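You operate a simulated robot arm through the tools that you are given. There is no shell and no other tool.

Carry out the task below with a simulated robot arm. There is one attempt and no reset: what you move stays moved.

JOB
Press the bush to the card's depth, then put the sleeve in the yellow tray.
Fine: the yellow sleeve is on the small press's slide; read the card, set the depth dial to it, use the lever, leave the slide out. Where these are worked on the way, their far stop is far enough and under half their travel is too little: press slide.

Only the result counts: the job must be done as asked and must still hold three seconds after the hand-in. Knocking over, shifting, dropping, spilling or breaking anything else fails it.

ROBOT AND FRAMES
A 6-joint arm with a two-finger gripper, fixed in place. Base frame: the origin is at the foot of the arm, x ahead of it, y to its left, z up; the work surface is at about z = 800. Lengths are in mm, angles in degrees, forces in N, time in s.
With the tool pointing down near the work surface it reaches from about 100 to 700 mm from the base axis. Its first joint turns from -66.0 to 66.0 degrees. Payload 2.45 kg.
Tool frame: the origin (TCP) lies between the finger pads and is the grasp point; the fingertips stand 30 mm ahead of it; z points along the fingers, y is the line along which they close. Largest opening 106 mm; the body of the gripper starts 79 mm behind the TCP.
Orientation is that of the tool frame in the base frame, as a unit quaternion [x, y, z, w]. With the fingers straight down and closing along the base's y, the tool's x points along the base's -x, its y along +y and its z along -z.

CONTROLS
- The arm moves only by the tool arm_command. Its argument "motion" is text: rows parted by semicolons, each of 6 numbers parted by spaces: the shift along the tool's x, y, z in mm, then the turn, a rotation vector about the tool's x, y, z in degrees. In form: x y z rx ry rz; .... A call has 1 to 20 rows; each row shifts and turns the commanded pose from where the row before left it, along the tool's axes as they then stand. "fingers" is the finger opening in mm, from 0 to 106, set as the call begins (left out, the last holds). Rows are played at 5 a second. More than 50 mm and 8.6 degrees between two rows, or a gripper value outside its range, and nothing of the call is played. Where a pose cannot be reached the arm comes as near as it can. A force on the tool above 50 N (or 10 N above the force at the start of the call, whichever is more), or a blocked arm, ends the call early, and 0.2 s more pass. Each finger travels about 153 mm/s and halts on what it meets, pressing with about 36 N; the grip force reading is that of the motor and also rises with nothing between the fingers. The clock runs only during rows and for 0.2 s after the last one: add rows that do not move to give the fingers time. The reply holds the time, the measured pose of the TCP, the force on the tool along the base axes, the opening and the grip force, in the units named above and with some noise, with the torque about the TCP (base axes, N m) and any sound that the robot's microphone picked up.
- Cameras (640 x 400 px; columns grow to the right, rows downward): "scene" is fixed at [36.6, 398.4, 1410.4]; the picture's right is [-0.91, -0.41, 0.00], its down [-0.20, 0.46, -0.87] and it looks along [0.35, -0.79, -0.50] (base axes); focal length 326 px, centre (320, 200). "wrist" rides on the gripper at [76, -2, -106] in the tool frame; the picture's right is [0.02, 1.00, 0.00], its down [-0.78, 0.02, -0.62] and it looks along [-0.62, 0.01, 0.78] (tool axes); focal length 247 px, centre (320, 200). There is no depth. A picture from a camera that has moved, and an enlarged one, comes with that camera's place and axes in the base frame and with its lens.
- capture(camera): a new picture of that camera. No time passes.
- inspect(camera, box): a new picture of the part [left, top, right, bottom] of that camera's present view, enlarged. No time passes.
- finish_job(): hands the job in; it is judged then, once.

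Nothing tells you positions but the pictures and the camera data. Unless the task says otherwise, let go and move clear before handing in.

The tools are called after ">>>" by a JSON object that holds its "api" and its "payload". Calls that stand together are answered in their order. arm_command: Moves the arm, as the interface text tells. Its arguments: {"type":"object","properties":{"motion":{"type":"string"},"fingers":{"type":"number"}},"required":["motion"]} The other tools are called the same way: capture (camera) takes a picture; inspect (camera, box) takes an enlarged picture of a part of a camera's view; finish_job () hands the job in.

At the start:

```text
time: 0.0
tool_pos: [233.3, -238.3, 1211.9]
tool_rot: [-0.001, 1.0, -0.001, 0.002]
ft_force: [0.6, 0.4, 0.3]
moment: [0.01, 0.01, 0.01]
finger_gap: 105.9
grip_force: 0.1
```

scene: 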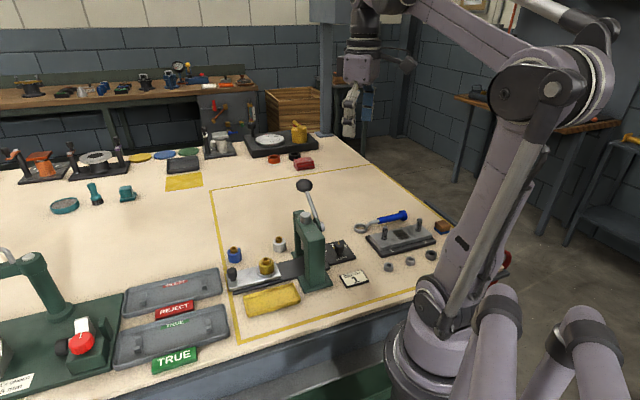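
wrist: 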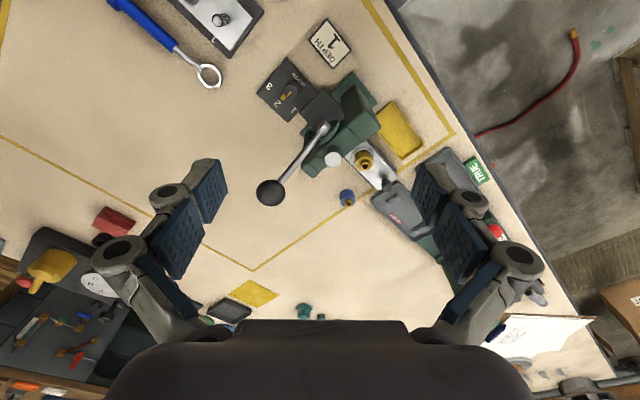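

I see a small green press with a lever, a slide carrying a yellow sleeve, a dial plate and a depth card. I'll look closer at each before moving.

>>> {"api": "inspect", "payload": {"camera": "wrist", "box": [230, 0, 490, 240]}}

>>> {"api": "inspect", "payload": {"camera": "scene", "box": [210, 170, 470, 330]}}

>>> {"api": "inspect", "payload": {"camera": "wrist", "box": [250, 10, 370, 120]}}

```text
1.67 times, centred on (360, 120) of wrist
camera zoom: at [156.4, -240.8, 1319.2], right [-0.02, 1.0, 0.0], down [0.78, 0.02, 0.62], along [0.62, 0.01, -0.78], focal length 412 px, centre (253, 333)
```

zoom: 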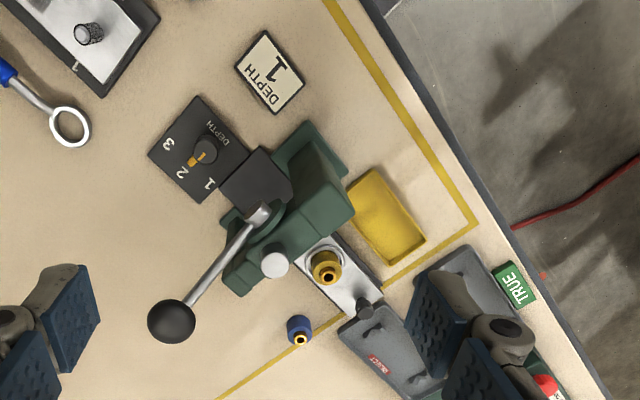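

```text
2.46 times, centred on (340, 250) of scene
camera zoom: at [36.6, 398.4, 1410.4], right [-0.91, -0.41, 0.0], down [-0.2, 0.46, -0.87], along [0.35, -0.79, -0.5], focal length 801 px, centre (271, 77)
```

zoom: 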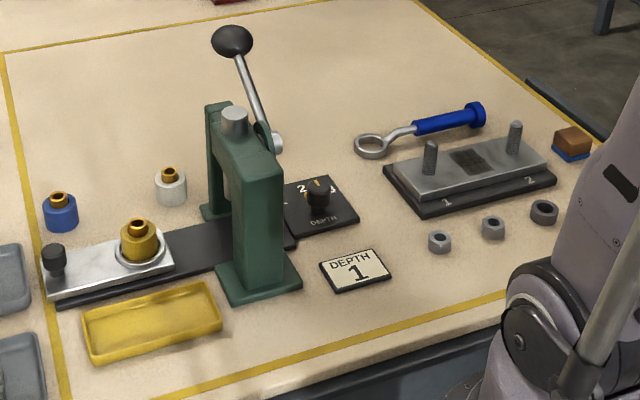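

```text
3.64 times, centred on (310, 65) of wrist
camera zoom: at [156.4, -240.8, 1319.2], right [-0.02, 1.0, 0.0], down [0.78, 0.02, 0.62], along [0.62, 0.01, -0.78], focal length 898 px, centre (356, 691)
```

zoom: 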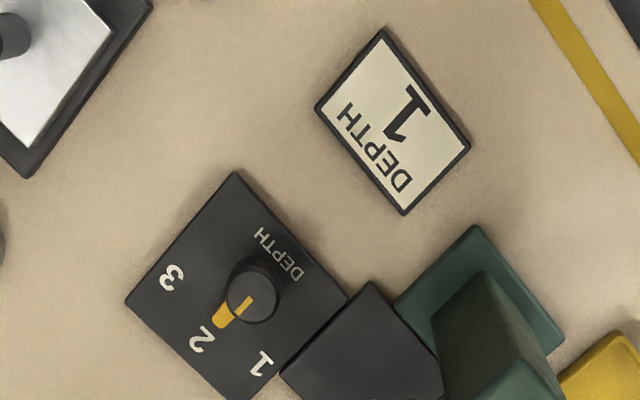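

The card reads DEPTH 1 and the dial is pointing at 2. I take the dial to be near (285, -295), the ram near (351, -217), the lever ball near (401, -317, 993), the sleeve near (420, -141) and the slide knob near (492, -79). I'll move in for a closer look at the dial.

>>> {"api": "arm_command", "payload": {"motion": "9 -10 40 0 0 0; 9 -10 40 0 0 0; 9 -10 40 0 0 0; 9 -10 40 0 0 0; 7 -12 40 0 0 0; 0 0 0 0 0 0", "fingers": 106}}

>>> {"api": "capture", "payload": {"camera": "wrist"}}

```text
time: 1.4
tool_pos: [190.7, -292.1, 1010.3]
tool_rot: [-0.001, 1.0, 0.0, 0.002]
ft_force: [0.2, 1.3, 0.2]
moment: [0.01, 0.0, -0.02]
finger_gap: 105.9
grip_force: 0.0
```

```text
taken
camera wrist: at [114.6, -293.2, 1117.9], right [-0.02, 1.0, 0.0], down [0.78, 0.02, 0.62], along [0.62, 0.01, -0.78], focal length 247 px, centre (320, 200)
```

wrist: 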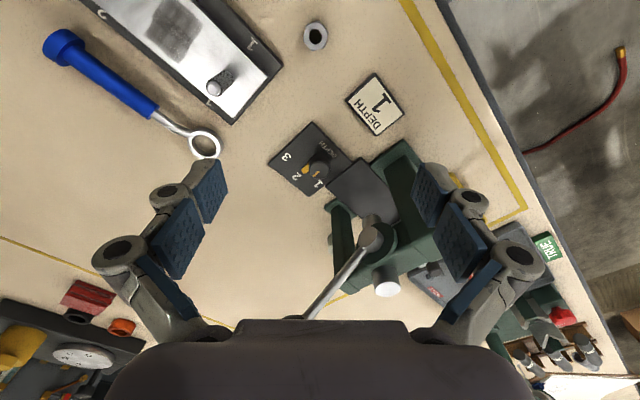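

>>> {"api": "inspect", "payload": {"camera": "wrist", "box": [260, 100, 420, 210]}}

>>> {"api": "inspect", "payload": {"camera": "wrist", "box": [300, 120, 460, 320]}}

>>> {"api": "inspect", "payload": {"camera": "scene", "box": [270, 170, 380, 300]}}

```text
3.64 times, centred on (340, 155) of wrist
camera zoom: at [114.6, -293.2, 1117.9], right [-0.02, 1.0, 0.0], down [0.78, 0.02, 0.62], along [0.62, 0.01, -0.78], focal length 898 px, centre (247, 364)
```

zoom: 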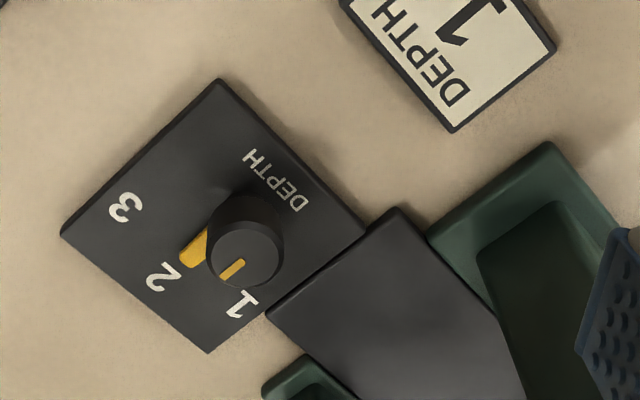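

```text
2.00 times, centred on (380, 220) of wrist
camera zoom: at [114.6, -293.2, 1117.9], right [-0.02, 1.0, 0.0], down [0.78, 0.02, 0.62], along [0.62, 0.01, -0.78], focal length 494 px, centre (200, 160)
```

zoom: 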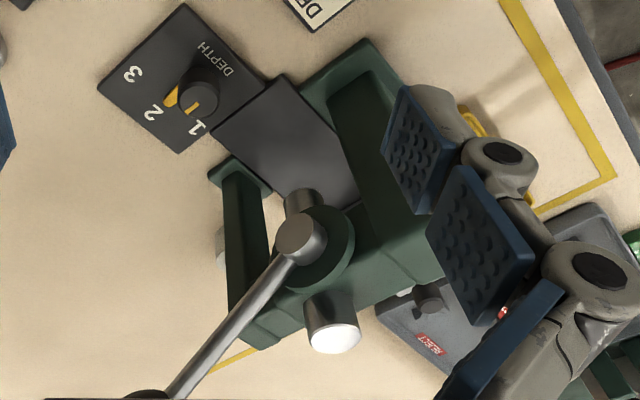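

```text
3.08 times, centred on (325, 235) of scene
camera zoom: at [36.6, 398.4, 1410.4], right [-0.91, -0.41, 0.0], down [-0.2, 0.46, -0.87], along [0.35, -0.79, -0.5], focal length 1002 px, centre (305, 92)
```

zoom: 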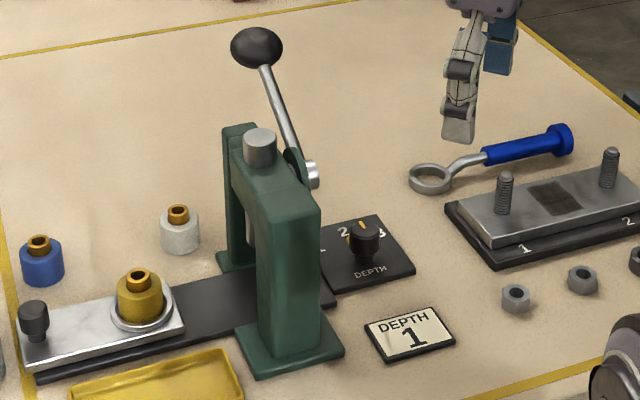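

The dial's three marks sit 45° apart about roughly (284.5, -294), with 1 pointing along +x and 2 at -45°, so the knob needs about +45° as seen from above. I'll narrow the fingers, move over the knob at a safe height and check alignment.

>>> {"api": "arm_command", "payload": {"motion": "-31 -1 5 0 0 0; -31 -1 5 0 0 0; -31 0 10 0 0 0; 0 0 30 0 0 0; 0 0 30 0 0 0; 0 0 0 0 0 0", "fingers": 60}}

>>> {"api": "capture", "payload": {"camera": "wrist"}}

>>> {"api": "inspect", "payload": {"camera": "scene", "box": [270, 170, 400, 300]}}

```text
time: 2.8
tool_pos: [283.0, -292.8, 930.9]
tool_rot: [0.0, 1.0, 0.001, 0.002]
ft_force: [-0.9, -0.5, 0.7]
moment: [0.03, -0.03, -0.01]
finger_gap: 59.9
grip_force: 0.0
```

```text
taken
camera wrist: at [206.5, -294.7, 1038.1], right [-0.02, 1.0, 0.0], down [0.78, 0.02, 0.62], along [0.62, 0.01, -0.78], focal length 247 px, centre (320, 200)
```

wrist: 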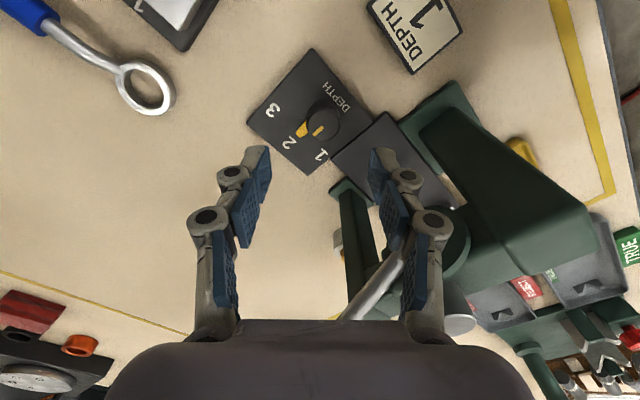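

```text
3.08 times, centred on (335, 235) of scene
camera zoom: at [36.6, 398.4, 1410.4], right [-0.91, -0.41, 0.0], down [-0.2, 0.46, -0.87], along [0.35, -0.79, -0.5], focal length 1002 px, centre (274, 92)
```

zoom: 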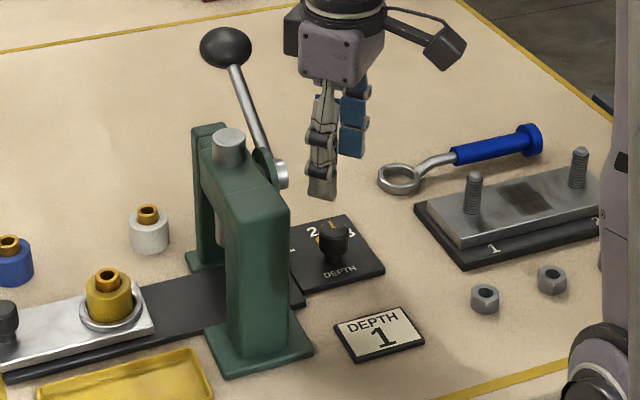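

The knob is seen between the fingers as expected. I'll zoom in to check its centre.

>>> {"api": "inspect", "payload": {"camera": "wrist", "box": [240, 50, 400, 180]}}

>>> {"api": "inspect", "payload": {"camera": "scene", "box": [340, 225, 410, 275]}}

```text
3.08 times, centred on (320, 115) of wrist
camera zoom: at [206.5, -294.7, 1038.1], right [-0.02, 1.0, 0.0], down [0.78, 0.02, 0.62], along [0.62, 0.01, -0.78], focal length 760 px, centre (320, 462)
```

zoom: 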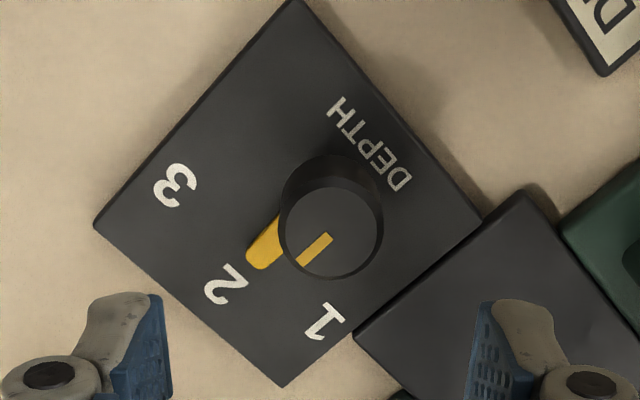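

```text
8.00 times, centred on (375, 250) of scene
camera zoom: at [36.6, 398.4, 1410.4], right [-0.91, -0.41, 0.0], down [-0.2, 0.46, -0.87], along [0.35, -0.79, -0.5], focal length 2605 px, centre (-120, -200)
```

zoom: 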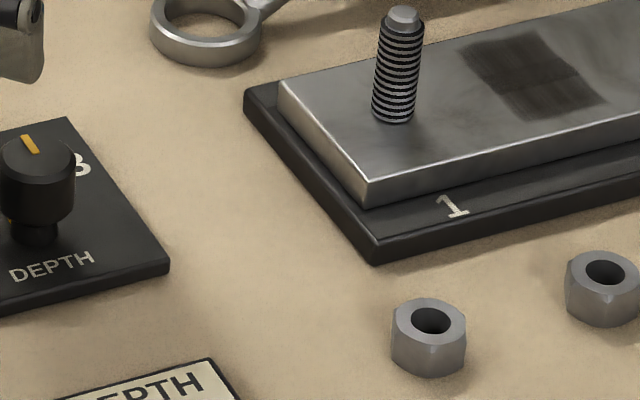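

The knob's top sits near (285, -291, 840), about 28 mm across, with its pointer lower down near the plate. I'll pre-turn the gripper by +15° to keep clear of the lever hub, then descend with tips around z = 823.

>>> {"api": "arm_command", "payload": {"motion": "-2 1.8 0 0 0 0; 0 0 0 0 0 -7.5; 0 0 0 0 0 -7.5; 0 0 25 0 0 0; 0 0 25 0 0 0; 0 0 15 0 0 0; 0 0 0 0 0 0", "fingers": 46}}

>>> {"api": "capture", "payload": {"camera": "wrist"}}

>>> {"api": "inspect", "payload": {"camera": "scene", "box": [270, 150, 400, 290]}}

```text
time: 4.4
tool_pos: [284.9, -291.3, 866.4]
tool_rot: [-0.131, 0.991, 0.0, 0.0]
ft_force: [0.1, -0.5, -0.2]
moment: [-0.07, -0.01, 0.0]
finger_gap: 46.1
grip_force: 0.1
```

```text
taken
camera wrist: at [212.2, -312.8, 973.6], right [-0.28, 0.96, 0.0], down [0.75, 0.22, 0.62], along [0.6, 0.17, -0.78], focal length 247 px, centre (320, 200)
```

wrist: 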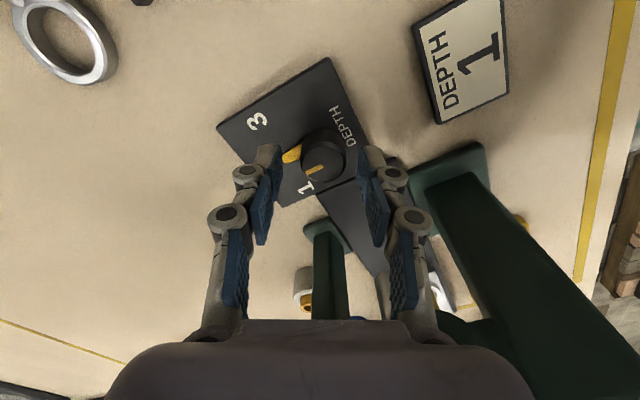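

```text
2.86 times, centred on (335, 220) of scene
camera zoom: at [36.6, 398.4, 1410.4], right [-0.91, -0.41, 0.0], down [-0.2, 0.46, -0.87], along [0.35, -0.79, -0.5], focal length 930 px, centre (277, 143)
```

zoom: 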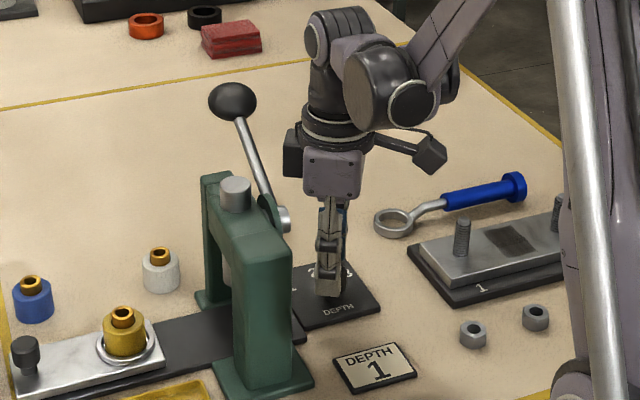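

The knob is centred between the fingers. I'll go down the last 13 mm and close on it.

>>> {"api": "arm_command", "payload": {"motion": "0 0 7 0 0 0; 0 0 6 0 0 0; 0 0 0 0 0 0"}}

>>> {"api": "arm_command", "payload": {"motion": "0 0 0 0 0 0; 0 0 0 0 0 0; 0 0 0 0 0 0", "fingers": 24}}

>>> {"api": "capture", "payload": {"camera": "wrist"}}

```text
time: 5.2
tool_pos: [285.1, -291.3, 853.6]
tool_rot: [-0.132, 0.991, -0.002, 0.002]
ft_force: [-0.6, 0.3, -0.3]
moment: [-0.01, 0.0, 0.04]
finger_gap: 46.0
grip_force: 0.0
```

```text
time: 6.0
tool_pos: [283.9, -289.9, 854.4]
tool_rot: [-0.132, 0.991, 0.001, 0.0]
ft_force: [-5.6, 16.8, -7.8]
moment: [0.49, 0.01, -0.04]
finger_gap: 27.2
grip_force: 45.4
```

```text
taken
camera wrist: at [212.0, -311.6, 961.1], right [-0.28, 0.96, 0.0], down [0.75, 0.22, 0.62], along [0.6, 0.18, -0.78], focal length 247 px, centre (320, 200)
```

wrist: 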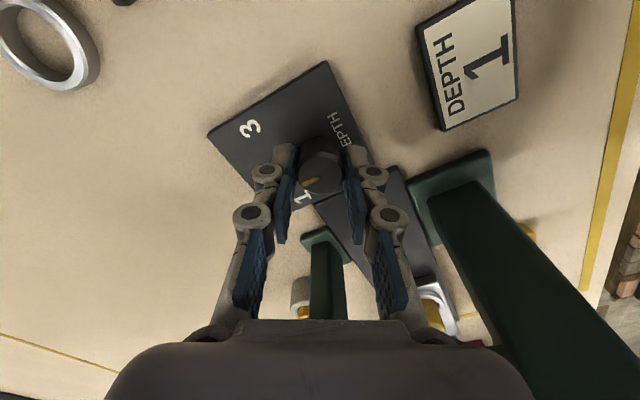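

The grip holds, with the knob about 1.8 mm off along the closing line. I'll ease that out and turn the knob +45°.

>>> {"api": "arm_command", "payload": {"motion": "0 1.7 0 0 0 0; 0 0 0 0 0 0"}}

>>> {"api": "arm_command", "payload": {"motion": "0 0 0 0 0 -5; 0 0 0 0 0 -5; 0 0 0 0 0 -5; 0 0 0 0 0 -5; 0 0 0 0 0 -5; 0 0 0 0 0 -5; 0 0 0 0 0 -5; 0 0 0 0 0 -5; 0 0 0 0 0 -5; 0 0 0 0 0 0; 0 0 0 0 0 0"}}

>>> {"api": "capture", "payload": {"camera": "wrist"}}

>>> {"api": "inspect", "payload": {"camera": "scene", "box": [270, 150, 400, 290]}}

```text
time: 6.6
tool_pos: [284.5, -289.1, 854.3]
tool_rot: [-0.131, 0.991, 0.0, 0.001]
ft_force: [0.6, 11.9, -10.2]
moment: [0.25, 0.32, -0.03]
finger_gap: 27.2
grip_force: 44.7
```

```text
time: 9.0
tool_pos: [283.3, -287.9, 854.8]
tool_rot: [-0.5, 0.866, 0.001, 0.0]
ft_force: [-20.0, 7.6, 12.4]
moment: [-0.38, 0.74, -0.22]
finger_gap: 27.4
grip_force: 45.1
```

```text
taken
camera wrist: at [247.6, -356.3, 961.8], right [-0.88, 0.48, 0.0], down [0.38, 0.69, 0.62], along [0.3, 0.55, -0.78], focal length 247 px, centre (320, 200)
```

wrist: 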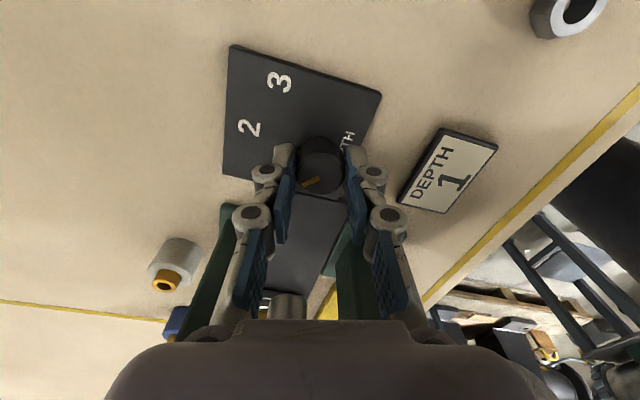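

```text
2.86 times, centred on (335, 220) of scene
camera zoom: at [36.1, 398.7, 1410.3], right [-0.91, -0.41, 0.0], down [-0.2, 0.46, -0.87], along [0.35, -0.79, -0.5], focal length 930 px, centre (277, 143)
```

zoom: 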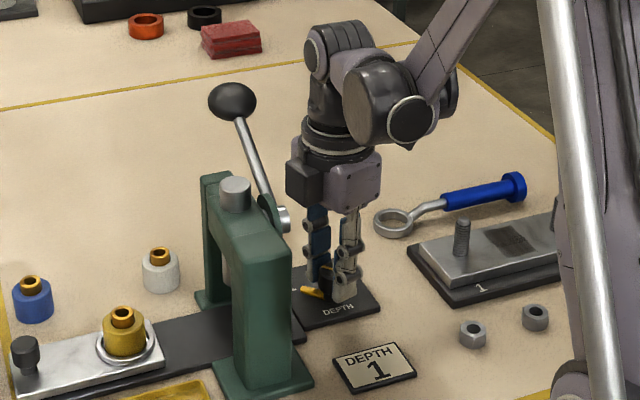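

The knob turned with the gripper and the pointer now heads toward 1. I'll centre the hand on it, open, rise and check the dial.

>>> {"api": "arm_command", "payload": {"motion": "0.4 2 0 0 0 0; 0 0 0 0 0 0"}}

>>> {"api": "arm_command", "payload": {"motion": "0 0 0 0 0 0; 0 0 0 0 0 0; 0 0 -20 0 0 0; 0 0 -25 0 0 0; 0 0 -30 0 0 0; 0 0 0 0 0 0", "fingers": 46}}

>>> {"api": "capture", "payload": {"camera": "wrist"}}

>>> {"api": "inspect", "payload": {"camera": "wrist", "box": [220, 40, 420, 190]}}

```text
time: 9.6
tool_pos: [284.3, -287.5, 855.0]
tool_rot: [-0.501, 0.866, -0.001, 0.001]
ft_force: [-9.4, 2.9, 18.3]
moment: [-0.03, 0.65, -0.11]
finger_gap: 27.1
grip_force: 45.3
```

```text
time: 11.0
tool_pos: [282.8, -286.1, 928.3]
tool_rot: [-0.501, 0.866, -0.002, 0.001]
ft_force: [0.9, 0.3, -0.5]
moment: [-0.02, 0.03, 0.01]
finger_gap: 46.1
grip_force: 0.1
```

```text
taken
camera wrist: at [246.7, -354.2, 1036.6], right [-0.88, 0.48, 0.0], down [0.37, 0.69, 0.62], along [0.3, 0.54, -0.78], focal length 247 px, centre (320, 200)
```

wrist: 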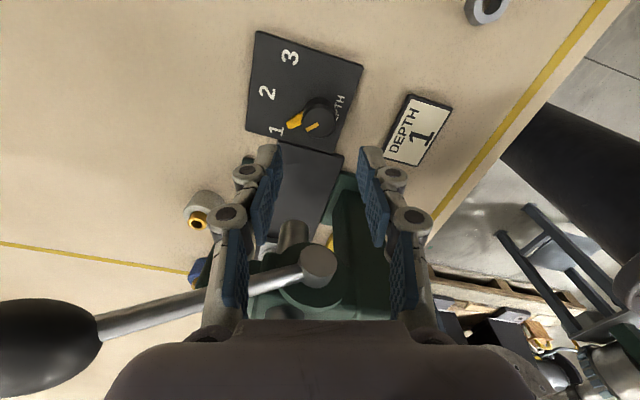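

```text
2.67 times, centred on (320, 115) of wrist
camera zoom: at [246.7, -354.2, 1036.6], right [-0.88, 0.48, 0.0], down [0.37, 0.69, 0.62], along [0.3, 0.54, -0.78], focal length 659 px, centre (320, 427)
```

zoom: 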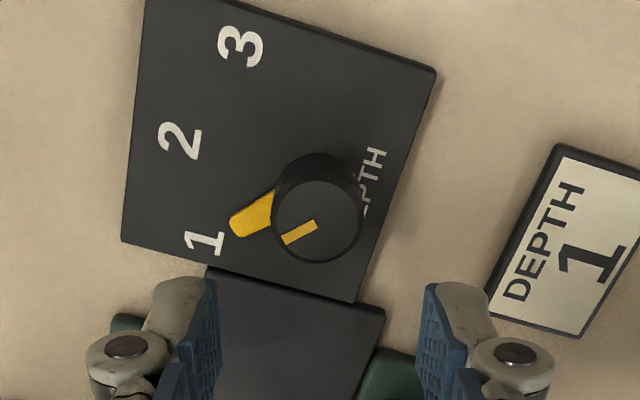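

The dial pointer now lines up with 1. Next I'll rise clear of the lever, turn the hand to close along the slide's axis, and move over the slide's knob to look at it.

>>> {"api": "arm_command", "payload": {"motion": "0 0 -45 0 0 0; 0 0 -45 0 0 0; 0 0 -45 0 0 0; 0 0 -45 0 0 0; 0 0 0 0 0 8; 0 0 0 0 0 8; 0 0 0 0 0 8; 0 0 0 0 0 8; 0 0 0 0 0 8; 0 0 0 0 0 8; 0 0 0 0 0 8; 0 0 0 0 0 8; 0 0 0 0 0 8; 0 0 0 0 0 8; 0 0 0 0 0 8; 0 0 0 0 0 8; 0 0 0 0 0 8; 0 0 0 0 0 0"}}

>>> {"api": "arm_command", "payload": {"motion": "0 35 0 0 0 0; 0 35 0 0 0 0; 0 35 0 0 0 0; 0 35 0 0 0 0; 0 35 20 0 0 0; 0 35 20 0 0 0; -3 35 20 0 0 0; -3 35 20 0 0 0; 0 0 0 0 0 0"}}

>>> {"api": "capture", "payload": {"camera": "wrist"}}

>>> {"api": "capture", "payload": {"camera": "scene"}}

```text
time: 14.8
tool_pos: [282.7, -288.5, 1109.6]
tool_rot: [0.374, 0.927, 0.001, 0.001]
ft_force: [0.0, 0.8, 0.2]
moment: [-0.01, -0.02, 0.02]
finger_gap: 46.0
grip_force: 0.0
```

```text
time: 16.8
tool_pos: [481.1, -90.0, 1029.5]
tool_rot: [0.374, 0.928, 0.0, 0.001]
ft_force: [-0.2, 0.6, 0.1]
moment: [0.0, -0.02, 0.06]
finger_gap: 46.0
grip_force: 0.0
```

```text
taken
camera wrist: at [425.5, -39.5, 1136.8], right [0.68, 0.73, 0.0], down [0.57, -0.53, 0.62], along [0.46, -0.42, -0.78], focal length 247 px, centre (320, 200)
```

wrist: 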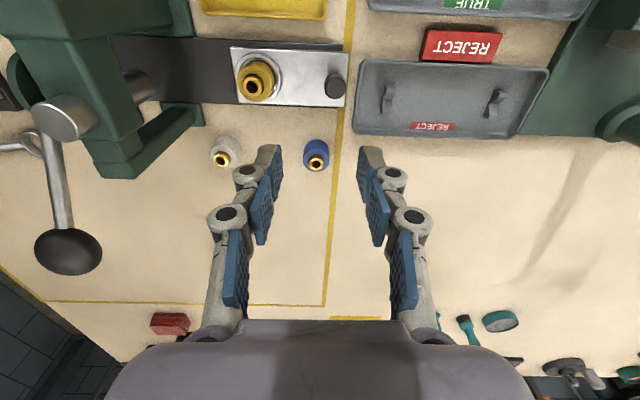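

```text
taken
```

scene: 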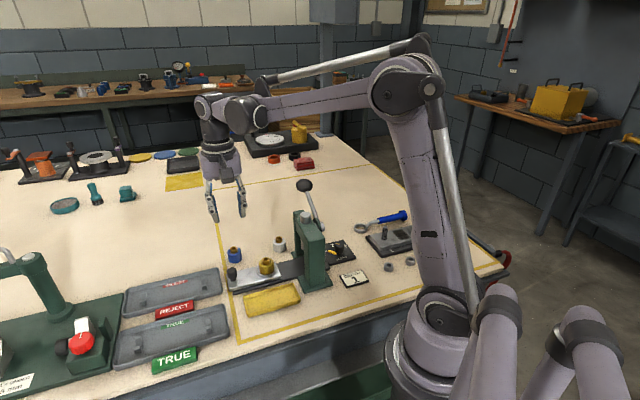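

The slide knob shows under the hand, slightly to the right. I'll zoom in on the slide and its knob for measurements.

>>> {"api": "inspect", "payload": {"camera": "wrist", "box": [220, 30, 380, 130]}}

>>> {"api": "inspect", "payload": {"camera": "scene", "box": [220, 230, 320, 320]}}

```text
4.00 times, centred on (300, 80) of wrist
camera zoom: at [425.5, -39.5, 1136.8], right [0.68, 0.73, 0.0], down [0.57, -0.53, 0.62], along [0.46, -0.42, -0.78], focal length 988 px, centre (400, 680)
```

zoom: 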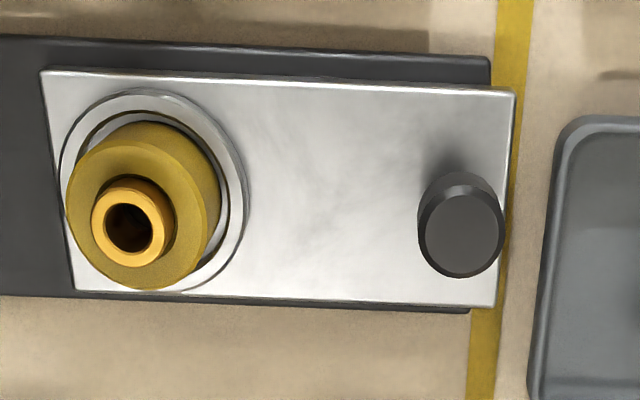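

```text
4.44 times, centred on (270, 275) of scene
camera zoom: at [36.6, 398.4, 1410.4], right [-0.91, -0.41, 0.0], down [-0.2, 0.46, -0.87], along [0.35, -0.79, -0.5], focal length 1447 px, centre (542, -133)
```

zoom: 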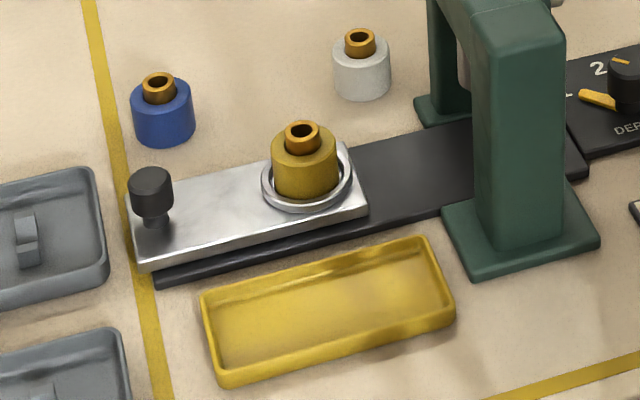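

The slide knob's cap is about 24 mm across with its top at roughly (492, -78, 845). I'll line up over it and descend to just above it, fingers at 40.

>>> {"api": "arm_command", "payload": {"motion": "1 8 40 0 0 0; 0 8.4 40 0 0 0; 0 0 40 0 0 0; 0 0 25 0 0 0; 0 0 0 0 0 0", "fingers": 40}}

>>> {"api": "capture", "payload": {"camera": "wrist"}}

>>> {"api": "inspect", "payload": {"camera": "scene", "box": [190, 200, 320, 320]}}

```text
time: 18.0
tool_pos: [492.3, -79.1, 884.5]
tool_rot: [0.374, 0.928, 0.001, 0.001]
ft_force: [-0.2, 0.3, -0.1]
moment: [0.0, -0.02, 0.02]
finger_gap: 39.9
grip_force: 0.1
```

```text
taken
camera wrist: at [436.1, -27.4, 992.1], right [0.68, 0.73, 0.0], down [0.57, -0.53, 0.62], along [0.46, -0.42, -0.78], focal length 247 px, centre (320, 200)
```

wrist: 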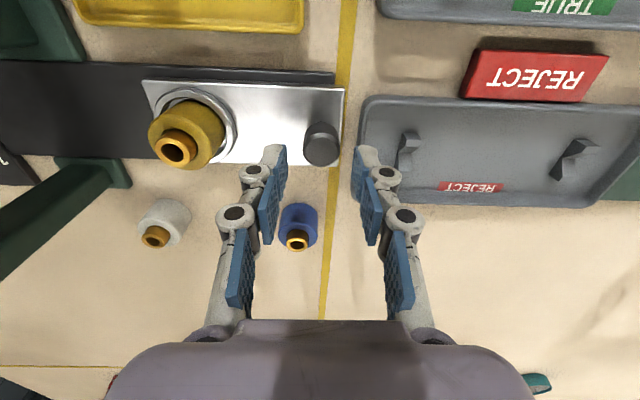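

```text
3.33 times, centred on (255, 260) of scene
camera zoom: at [36.6, 398.4, 1410.4], right [-0.91, -0.41, 0.0], down [-0.2, 0.46, -0.87], along [0.35, -0.79, -0.5], focal length 1085 px, centre (537, 0)
```

zoom: 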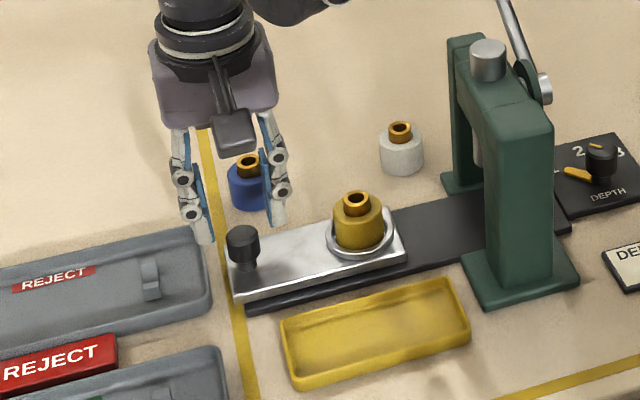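

Alignment looks right. I'll lower to TCP z ≈ 857 and close on the slide knob.

>>> {"api": "arm_command", "payload": {"motion": "0.5 0 10 0 0 0; 0.5 0 10 0 0 0; 0 0 8 0 0 0; 0 0 0 0 0 0"}}

>>> {"api": "arm_command", "payload": {"motion": "0 0 0 0 0 0; 0 0 0 0 0 0; 0 0 0 0 0 0", "fingers": 20}}

>>> {"api": "capture", "payload": {"camera": "wrist"}}

```text
time: 19.0
tool_pos: [490.6, -77.4, 856.8]
tool_rot: [0.374, 0.928, 0.001, 0.001]
ft_force: [-0.4, -0.2, -0.4]
moment: [0.02, 0.03, -0.04]
finger_gap: 39.9
grip_force: 0.0
```

```text
time: 19.8
tool_pos: [491.6, -78.3, 857.3]
tool_rot: [0.374, 0.928, 0.001, 0.0]
ft_force: [-0.6, 0.6, -2.4]
moment: [-0.02, -0.03, 0.04]
finger_gap: 22.8
grip_force: 45.1
```

```text
taken
camera wrist: at [435.6, -26.5, 963.9], right [0.68, 0.74, 0.0], down [0.57, -0.53, 0.62], along [0.46, -0.42, -0.78], focal length 247 px, centre (320, 200)
```

wrist: 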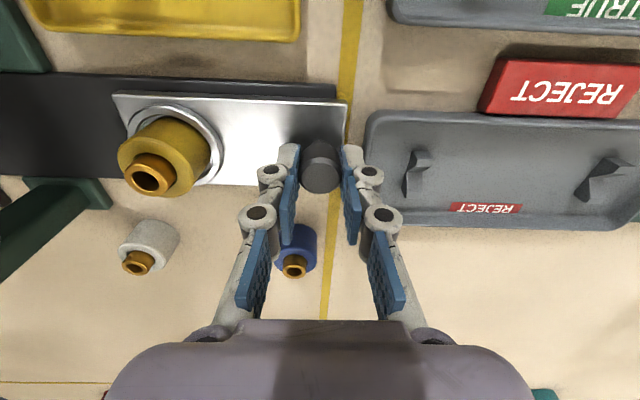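

The knob is gripped with almost no side force. I'll push the slide inward along the tool's -y, starting with a short test.

>>> {"api": "arm_command", "payload": {"motion": "0 -5 0 0 0 0; 0 -5 0 0 0 0; 0 -5 0 0 0 0; 0 -5 0 0 0 0; 0 0 0 0 0 0"}}

>>> {"api": "inspect", "payload": {"camera": "scene", "box": [190, 200, 340, 320]}}

```text
time: 21.0
tool_pos: [477.8, -92.2, 856.9]
tool_rot: [0.374, 0.927, 0.001, 0.0]
ft_force: [-6.4, 7.2, -10.0]
moment: [-0.36, -0.39, 0.05]
finger_gap: 23.2
grip_force: 45.2
```

```text
3.33 times, centred on (265, 260) of scene
camera zoom: at [36.6, 398.6, 1410.4], right [-0.91, -0.41, 0.0], down [-0.2, 0.46, -0.87], along [0.35, -0.79, -0.5], focal length 1085 px, centre (503, 0)
```

zoom: 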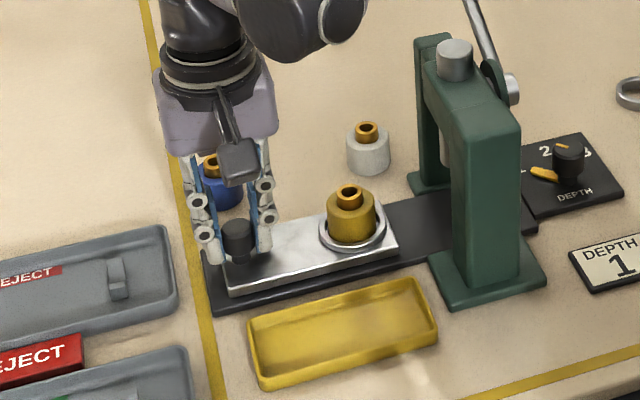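

The slide moves freely. I'll keep pushing inward with a slight sideways correction to follow its axis.

>>> {"api": "arm_command", "payload": {"motion": "0.8 -6 0 0 0 0; 0.2 -8 0 0 0 0; 0.2 -8 0 0 0 0; 0.2 -8 0 0 0 0; 0.2 -8 0 0 0 0; 0.2 -8 0 0 0 0; 0.2 -8 0 0 0 0; 0 0 0 0 0 0"}}

>>> {"api": "inspect", "payload": {"camera": "scene", "box": [190, 180, 340, 300]}}

>>> {"api": "capture", "payload": {"camera": "wrist"}}

```text
time: 22.8
tool_pos: [439.6, -130.8, 856.6]
tool_rot: [0.375, 0.927, 0.0, 0.002]
ft_force: [2.3, -1.6, 11.0]
moment: [-0.03, -0.06, -0.01]
finger_gap: 23.1
grip_force: 45.5
```

```text
3.33 times, centred on (265, 240) of scene
camera zoom: at [36.5, 398.4, 1410.4], right [-0.91, -0.41, 0.0], down [-0.2, 0.46, -0.87], along [0.35, -0.79, -0.5], focal length 1085 px, centre (503, 67)
```

zoom: 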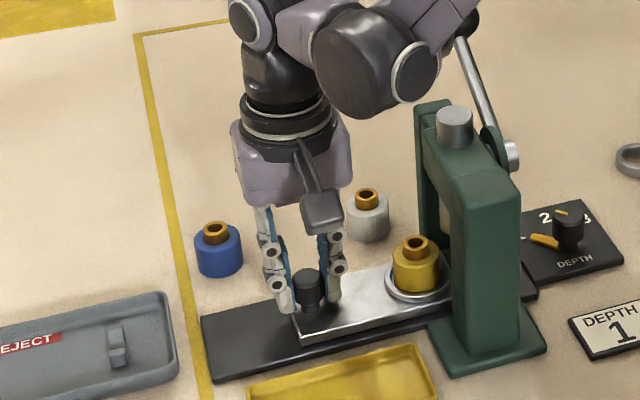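

```text
taken
camera wrist: at [383.0, -78.8, 963.7], right [0.68, 0.73, 0.0], down [0.57, -0.53, 0.62], along [0.46, -0.42, -0.78], focal length 247 px, centre (320, 200)
```

wrist: 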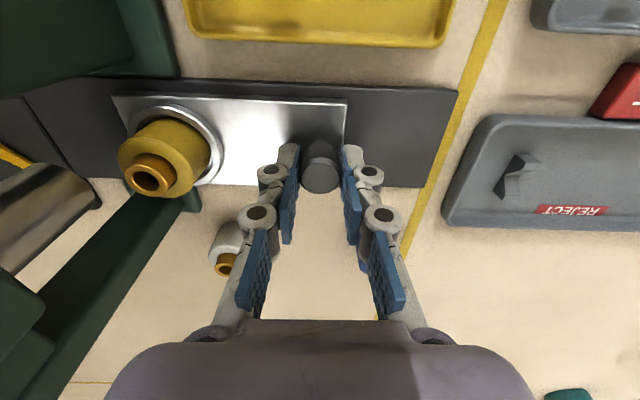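

About 74 mm of travel is done and the sleeve is nearing the ram. I'll continue gently to the far stop.

>>> {"api": "arm_command", "payload": {"motion": "0 -6 0 0 0 0; 0.1 -6 0 0 0 0; 0.1 -6 0 0 0 0; 0.1 -6 0 0 0 0; 0 0 0 0 0 0"}}

>>> {"api": "inspect", "payload": {"camera": "scene", "box": [190, 180, 340, 300]}}

>>> {"api": "capture", "payload": {"camera": "wrist"}}

```text
time: 24.0
tool_pos: [422.1, -148.4, 855.8]
tool_rot: [0.374, 0.927, 0.0, 0.002]
ft_force: [7.8, -7.1, 11.1]
moment: [-0.21, -0.22, 0.05]
finger_gap: 23.2
grip_force: 45.1
```

```text
3.33 times, centred on (265, 240) of scene
camera zoom: at [36.7, 398.3, 1410.5], right [-0.91, -0.41, 0.0], down [-0.2, 0.46, -0.87], along [0.35, -0.79, -0.5], focal length 1085 px, centre (503, 67)
```

zoom: 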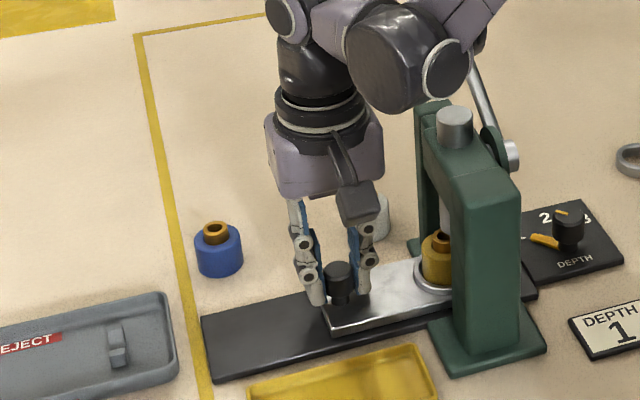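

```text
taken
camera wrist: at [365.8, -96.0, 963.7], right [0.68, 0.74, 0.0], down [0.57, -0.53, 0.62], along [0.46, -0.42, -0.78], focal length 247 px, centre (320, 200)
```

wrist: 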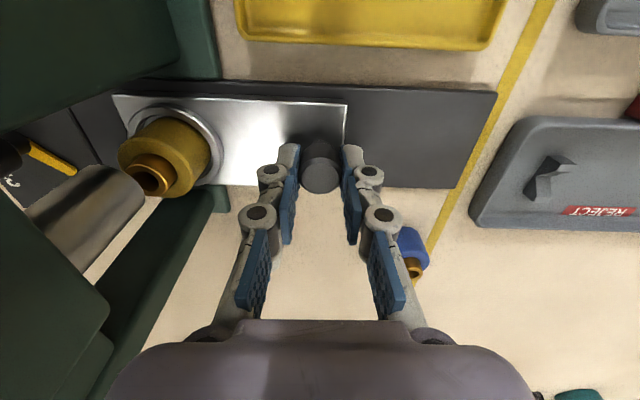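

Travel is about 99 mm with no stop felt yet. I'll keep going in small steps until the far stop.

>>> {"api": "arm_command", "payload": {"motion": "-0.5 -4 0 0 0 0; -0.2 -4 0 0 0 0; 0 -4 0 0 0 0; 0 -4 0 0 0 0; 0 0 0 0 0 0"}}

>>> {"api": "capture", "payload": {"camera": "wrist"}}

>>> {"api": "inspect", "payload": {"camera": "scene", "box": [230, 180, 350, 280]}}

```text
time: 25.2
tool_pos: [415.1, -156.3, 856.2]
tool_rot: [0.373, 0.928, 0.005, 0.002]
ft_force: [23.7, 18.9, 7.1]
moment: [0.42, 0.06, -0.01]
finger_gap: 22.9
grip_force: 44.5
```

```text
taken
camera wrist: at [357.1, -105.3, 963.7], right [0.67, 0.74, 0.01], down [0.57, -0.53, 0.62], along [0.47, -0.41, -0.78], focal length 247 px, centre (320, 200)
```

wrist: 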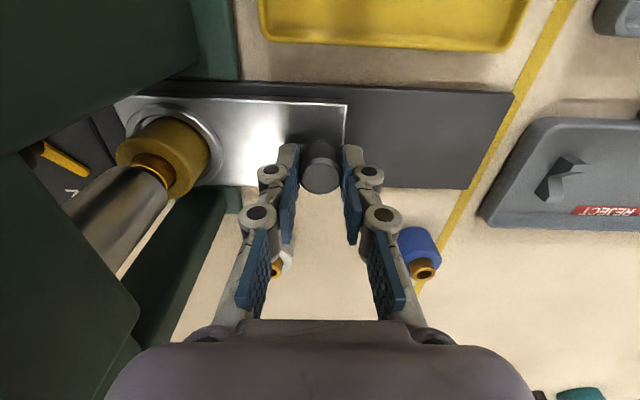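

```text
4.00 times, centred on (290, 230) of scene
camera zoom: at [37.1, 398.9, 1410.3], right [-0.91, -0.41, 0.0], down [-0.2, 0.46, -0.87], along [0.35, -0.79, -0.5], focal length 1302 px, centre (440, 80)
```

zoom: 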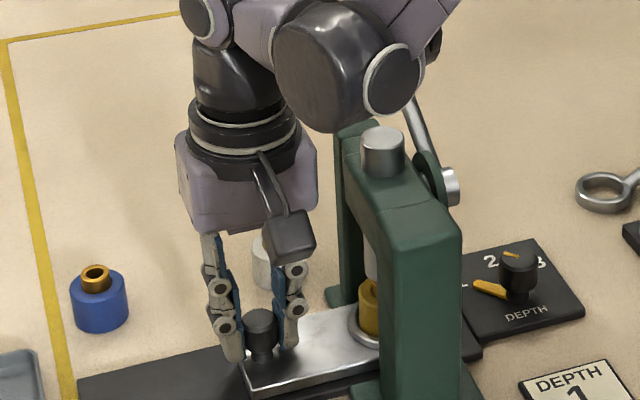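

The far stop is reached at about 109 mm of travel, with the ram right above the bush. I'll relax the push, open and rise straight up.

>>> {"api": "arm_command", "payload": {"motion": "0 3.5 0 0 0 0; 0 0 0 0 0 0"}}

>>> {"api": "arm_command", "payload": {"motion": "0 0 0 0 0 0; 0 0 0 0 0 0; 0 0 -10 0 0 0; 0 0 -30 0 0 0; 0 0 -45 0 0 0; 0 0 -45 0 0 0; 0 0 -45 0 0 0; 0 0 -45 0 0 0; 0 0 -45 0 0 0; 0 0 0 0 0 0", "fingers": 40}}

>>> {"api": "capture", "payload": {"camera": "wrist"}}

>>> {"api": "inspect", "payload": {"camera": "scene", "box": [210, 160, 370, 300]}}

```text
time: 25.8
tool_pos: [414.1, -155.6, 856.4]
tool_rot: [0.374, 0.928, 0.003, 0.001]
ft_force: [11.3, 14.0, 4.2]
moment: [-0.09, -0.61, -0.05]
finger_gap: 23.0
grip_force: 44.9
```

```text
time: 28.0
tool_pos: [412.7, -156.6, 1121.5]
tool_rot: [0.374, 0.927, 0.001, 0.002]
ft_force: [-0.2, -0.3, -0.8]
moment: [0.0, 0.0, 0.01]
finger_gap: 40.0
grip_force: 0.1
```

```text
taken
camera wrist: at [356.8, -105.3, 1228.8], right [0.68, 0.74, 0.0], down [0.57, -0.53, 0.62], along [0.46, -0.42, -0.78], focal length 247 px, centre (320, 200)
```

wrist: 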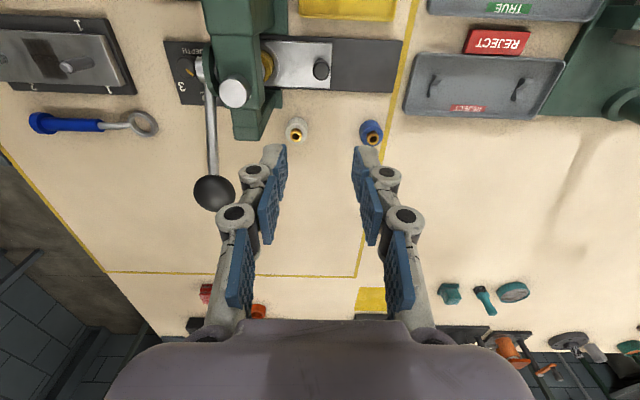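

```text
2.86 times, centred on (290, 230) of scene
camera zoom: at [36.6, 398.4, 1410.4], right [-0.91, -0.41, 0.0], down [-0.2, 0.46, -0.87], along [0.35, -0.79, -0.5], focal length 930 px, centre (406, 114)
```

zoom: 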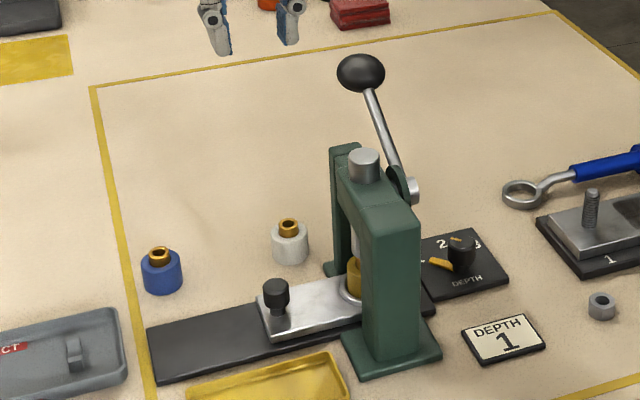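

The slide is home under the ram with the dial at 1. Now I'll move above the lever ball near (401, -318, 993), fingers opened to 80.

>>> {"api": "arm_command", "payload": {"motion": "-26 -31 0 0 0 0; -26 -31 0 0 0 0; -26 -31 0 0 0 0; -25.6 -31.5 0 0 0 0; 0 0 30 0 0 0; 0 0 0 0 0 0", "fingers": 80}}

>>> {"api": "capture", "payload": {"camera": "wrist"}}

>>> {"api": "capture", "payload": {"camera": "scene"}}

```text
time: 29.4
tool_pos: [400.6, -318.6, 1091.4]
tool_rot: [0.373, 0.928, 0.0, 0.001]
ft_force: [-0.6, -0.3, 0.6]
moment: [0.01, -0.01, -0.04]
finger_gap: 79.9
grip_force: 0.1
```

```text
taken
camera wrist: at [345.1, -267.2, 1198.4], right [0.68, 0.74, 0.0], down [0.57, -0.53, 0.62], along [0.46, -0.42, -0.78], focal length 247 px, centre (320, 200)
```

wrist: 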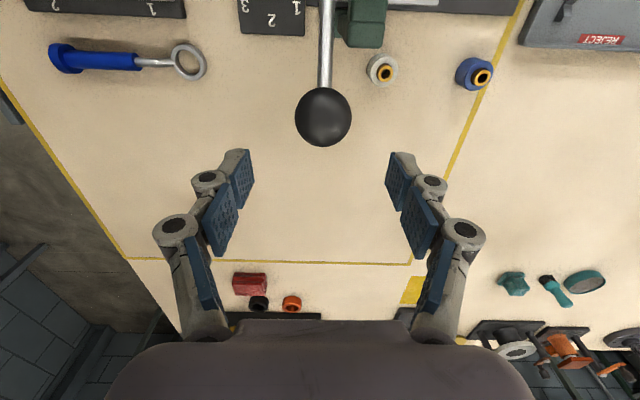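

```text
taken
```

scene: 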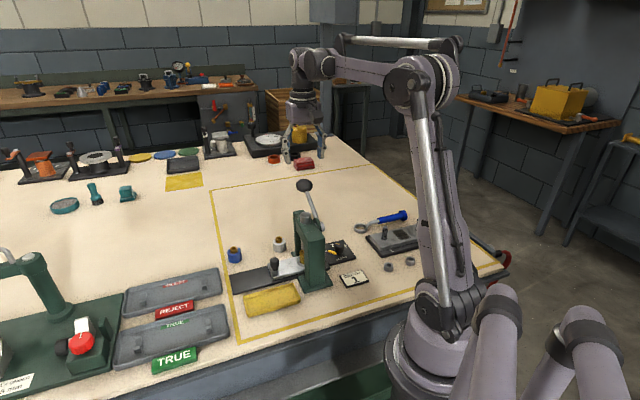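

The ball sits nearly under the hand, about 47 mm across. I'll descend to its centre height and close on it.

>>> {"api": "arm_command", "payload": {"motion": "2 2 30 0 0 0; 0 0 30 0 0 0; 0 0 25 0 0 0; 0 0 12 0 0 0; 0 0 0 0 0 0"}}

>>> {"api": "capture", "payload": {"camera": "wrist"}}

>>> {"api": "inspect", "payload": {"camera": "scene", "box": [240, 130, 380, 250]}}

```text
time: 30.6
tool_pos: [401.1, -315.1, 993.6]
tool_rot: [0.373, 0.928, 0.0, 0.001]
ft_force: [0.6, -0.4, -0.2]
moment: [0.0, 0.0, 0.05]
finger_gap: 79.9
grip_force: 0.0
```

```text
taken
camera wrist: at [345.2, -264.2, 1101.5], right [0.68, 0.73, 0.0], down [0.57, -0.53, 0.62], along [0.46, -0.42, -0.78], focal length 247 px, centre (320, 200)
```

wrist: 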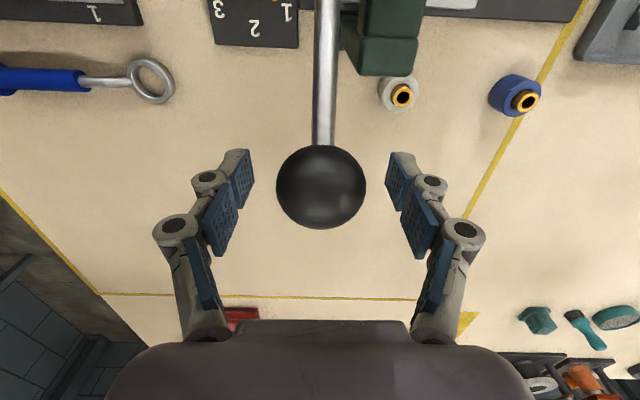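

```text
3.33 times, centred on (310, 190) of scene
camera zoom: at [36.6, 398.4, 1410.4], right [-0.91, -0.41, 0.0], down [-0.2, 0.46, -0.87], along [0.35, -0.79, -0.5], focal length 1085 px, centre (353, 233)
```

zoom: 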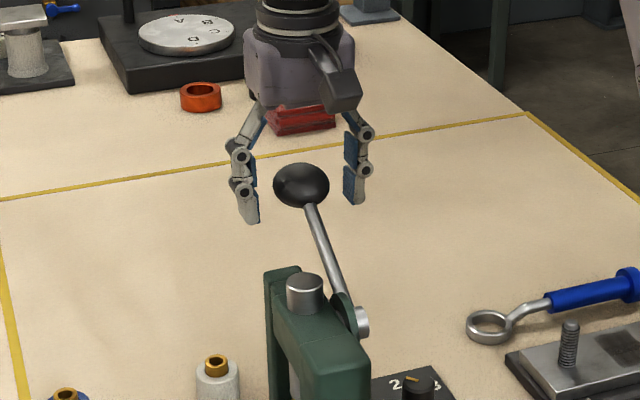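

The ball is centred between the fingers. I'll close on it and begin the downward arc.

>>> {"api": "arm_command", "payload": {"motion": "0 0 0 0 0 0; 0 0 0 0 0 0; 0 0 0 0 0 0", "fingers": 40}}

>>> {"api": "arm_command", "payload": {"motion": "-3.3 0 7.2 0 0 0; -2.9 0 7.2 0 0 0; -3.5 0 10.9 0 0 0; 0 0 0 0 0 0"}}

>>> {"api": "capture", "payload": {"camera": "wrist"}}

>>> {"api": "inspect", "payload": {"camera": "scene", "box": [240, 150, 380, 270]}}

```text
time: 31.4
tool_pos: [402.0, -315.0, 993.6]
tool_rot: [0.374, 0.927, 0.001, 0.002]
ft_force: [3.0, 1.2, -4.4]
moment: [-0.46, -0.51, 0.04]
finger_gap: 45.5
grip_force: 44.9
```

```text
time: 32.4
tool_pos: [409.8, -322.6, 969.4]
tool_rot: [0.374, 0.927, 0.0, 0.002]
ft_force: [0.9, -3.2, 1.7]
moment: [0.07, -0.06, -0.04]
finger_gap: 44.8
grip_force: 43.1
```

```text
taken
camera wrist: at [353.0, -270.9, 1075.9], right [0.68, 0.73, 0.0], down [0.57, -0.53, 0.63], along [0.46, -0.42, -0.78], focal length 247 px, centre (320, 200)
```

wrist: 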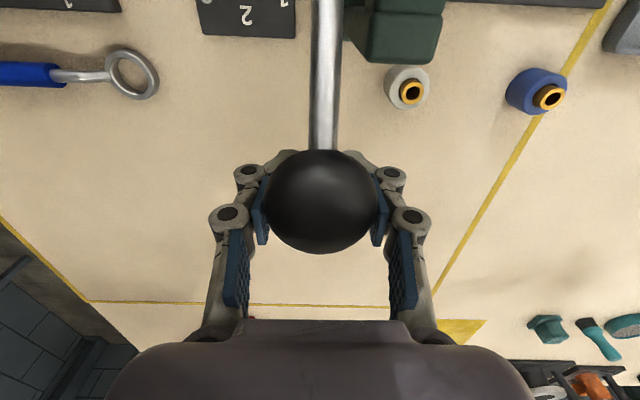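

```text
3.33 times, centred on (310, 210) of scene
camera zoom: at [36.6, 398.4, 1410.4], right [-0.91, -0.41, 0.0], down [-0.2, 0.46, -0.87], along [0.35, -0.79, -0.5], focal length 1085 px, centre (353, 167)
```

zoom: 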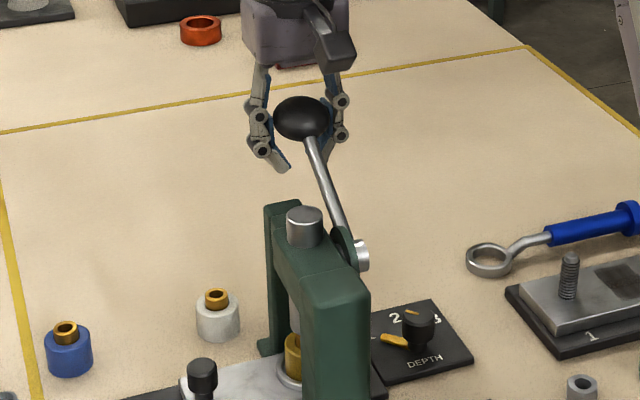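

The lever didn't move; the smooth ball just slipped through the pads. I'll open, rise, and instead push down on top of the ball with nearly closed fingertips so the ball nests between them.

>>> {"api": "arm_command", "payload": {"motion": "0 0 0 0 0 0; 0 0 0 0 0 0; 0 0 -30 0 0 0; 0 0 -40 0 0 0; 0 0 -30 0 0 0; 5.5 0 0 0 0 0; 4.5 0.5 0 0 0 0; 0 0 0 0 0 0", "fingers": 80}}

>>> {"api": "arm_command", "payload": {"motion": "0 0 0 0 0 0; 0 0 0 0 0 0; 0 0 0 0 0 0", "fingers": 16}}

>>> {"api": "capture", "payload": {"camera": "wrist"}}

>>> {"api": "inspect", "payload": {"camera": "scene", "box": [240, 130, 380, 250]}}

```text
time: 34.2
tool_pos: [401.7, -314.5, 1068.7]
tool_rot: [0.374, 0.927, 0.001, 0.001]
ft_force: [-0.5, -0.3, -0.3]
moment: [0.02, 0.03, -0.01]
finger_gap: 80.2
grip_force: 0.1
```

```text
time: 35.0
tool_pos: [403.0, -313.9, 1068.6]
tool_rot: [0.374, 0.928, 0.0, 0.001]
ft_force: [-0.1, 0.2, -0.4]
moment: [-0.01, -0.01, 0.01]
finger_gap: 16.1
grip_force: 0.1
```

```text
taken
camera wrist: at [346.0, -263.0, 1176.1], right [0.68, 0.73, 0.0], down [0.57, -0.53, 0.62], along [0.46, -0.42, -0.78], focal length 247 px, centre (320, 200)
```

wrist: 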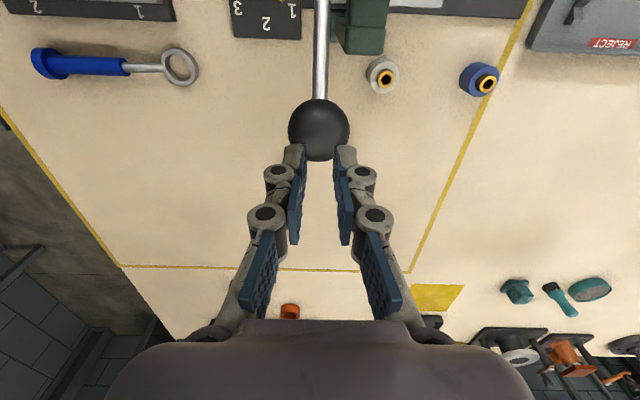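

```text
3.33 times, centred on (310, 190) of scene
camera zoom: at [36.6, 398.4, 1410.4], right [-0.91, -0.41, 0.0], down [-0.2, 0.46, -0.87], along [0.35, -0.79, -0.5], focal length 1085 px, centre (353, 233)
```

zoom: 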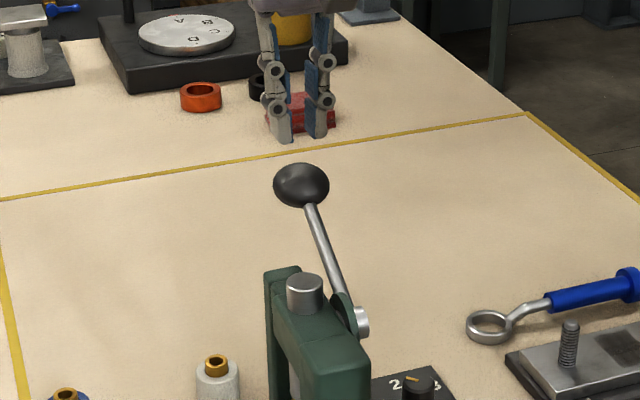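

The ball is centred beneath the fingertips. I'll descend to touch and start pressing down in small steps.

>>> {"api": "arm_command", "payload": {"motion": "0 -1 12 0 0 0; 0 0 9 0 0 0; 0 0 3 0 0 0; -1 0 3 0 0 0; -1.5 0 3 0 0 0; 0 0 0 0 0 0"}}

>>> {"api": "inspect", "payload": {"camera": "scene", "box": [240, 130, 380, 250]}}

```text
time: 36.4
tool_pos: [404.6, -316.8, 1039.3]
tool_rot: [0.373, 0.928, 0.0, 0.002]
ft_force: [0.2, 0.7, -0.5]
moment: [-0.02, 0.0, 0.03]
finger_gap: 15.9
grip_force: 0.1
```

```text
3.33 times, centred on (310, 190) of scene
camera zoom: at [36.6, 398.4, 1410.4], right [-0.91, -0.41, 0.0], down [-0.2, 0.46, -0.87], along [0.35, -0.79, -0.5], focal length 1085 px, centre (353, 233)
```

zoom: 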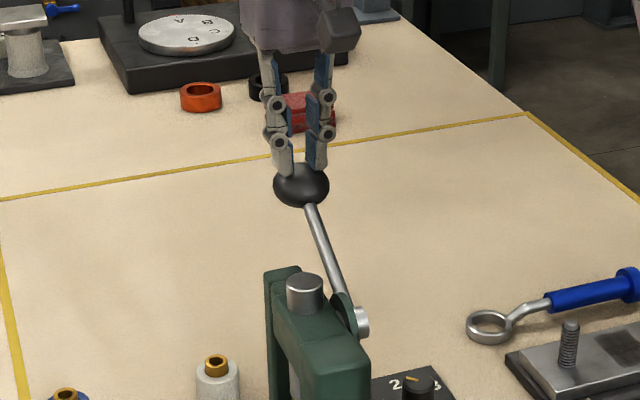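

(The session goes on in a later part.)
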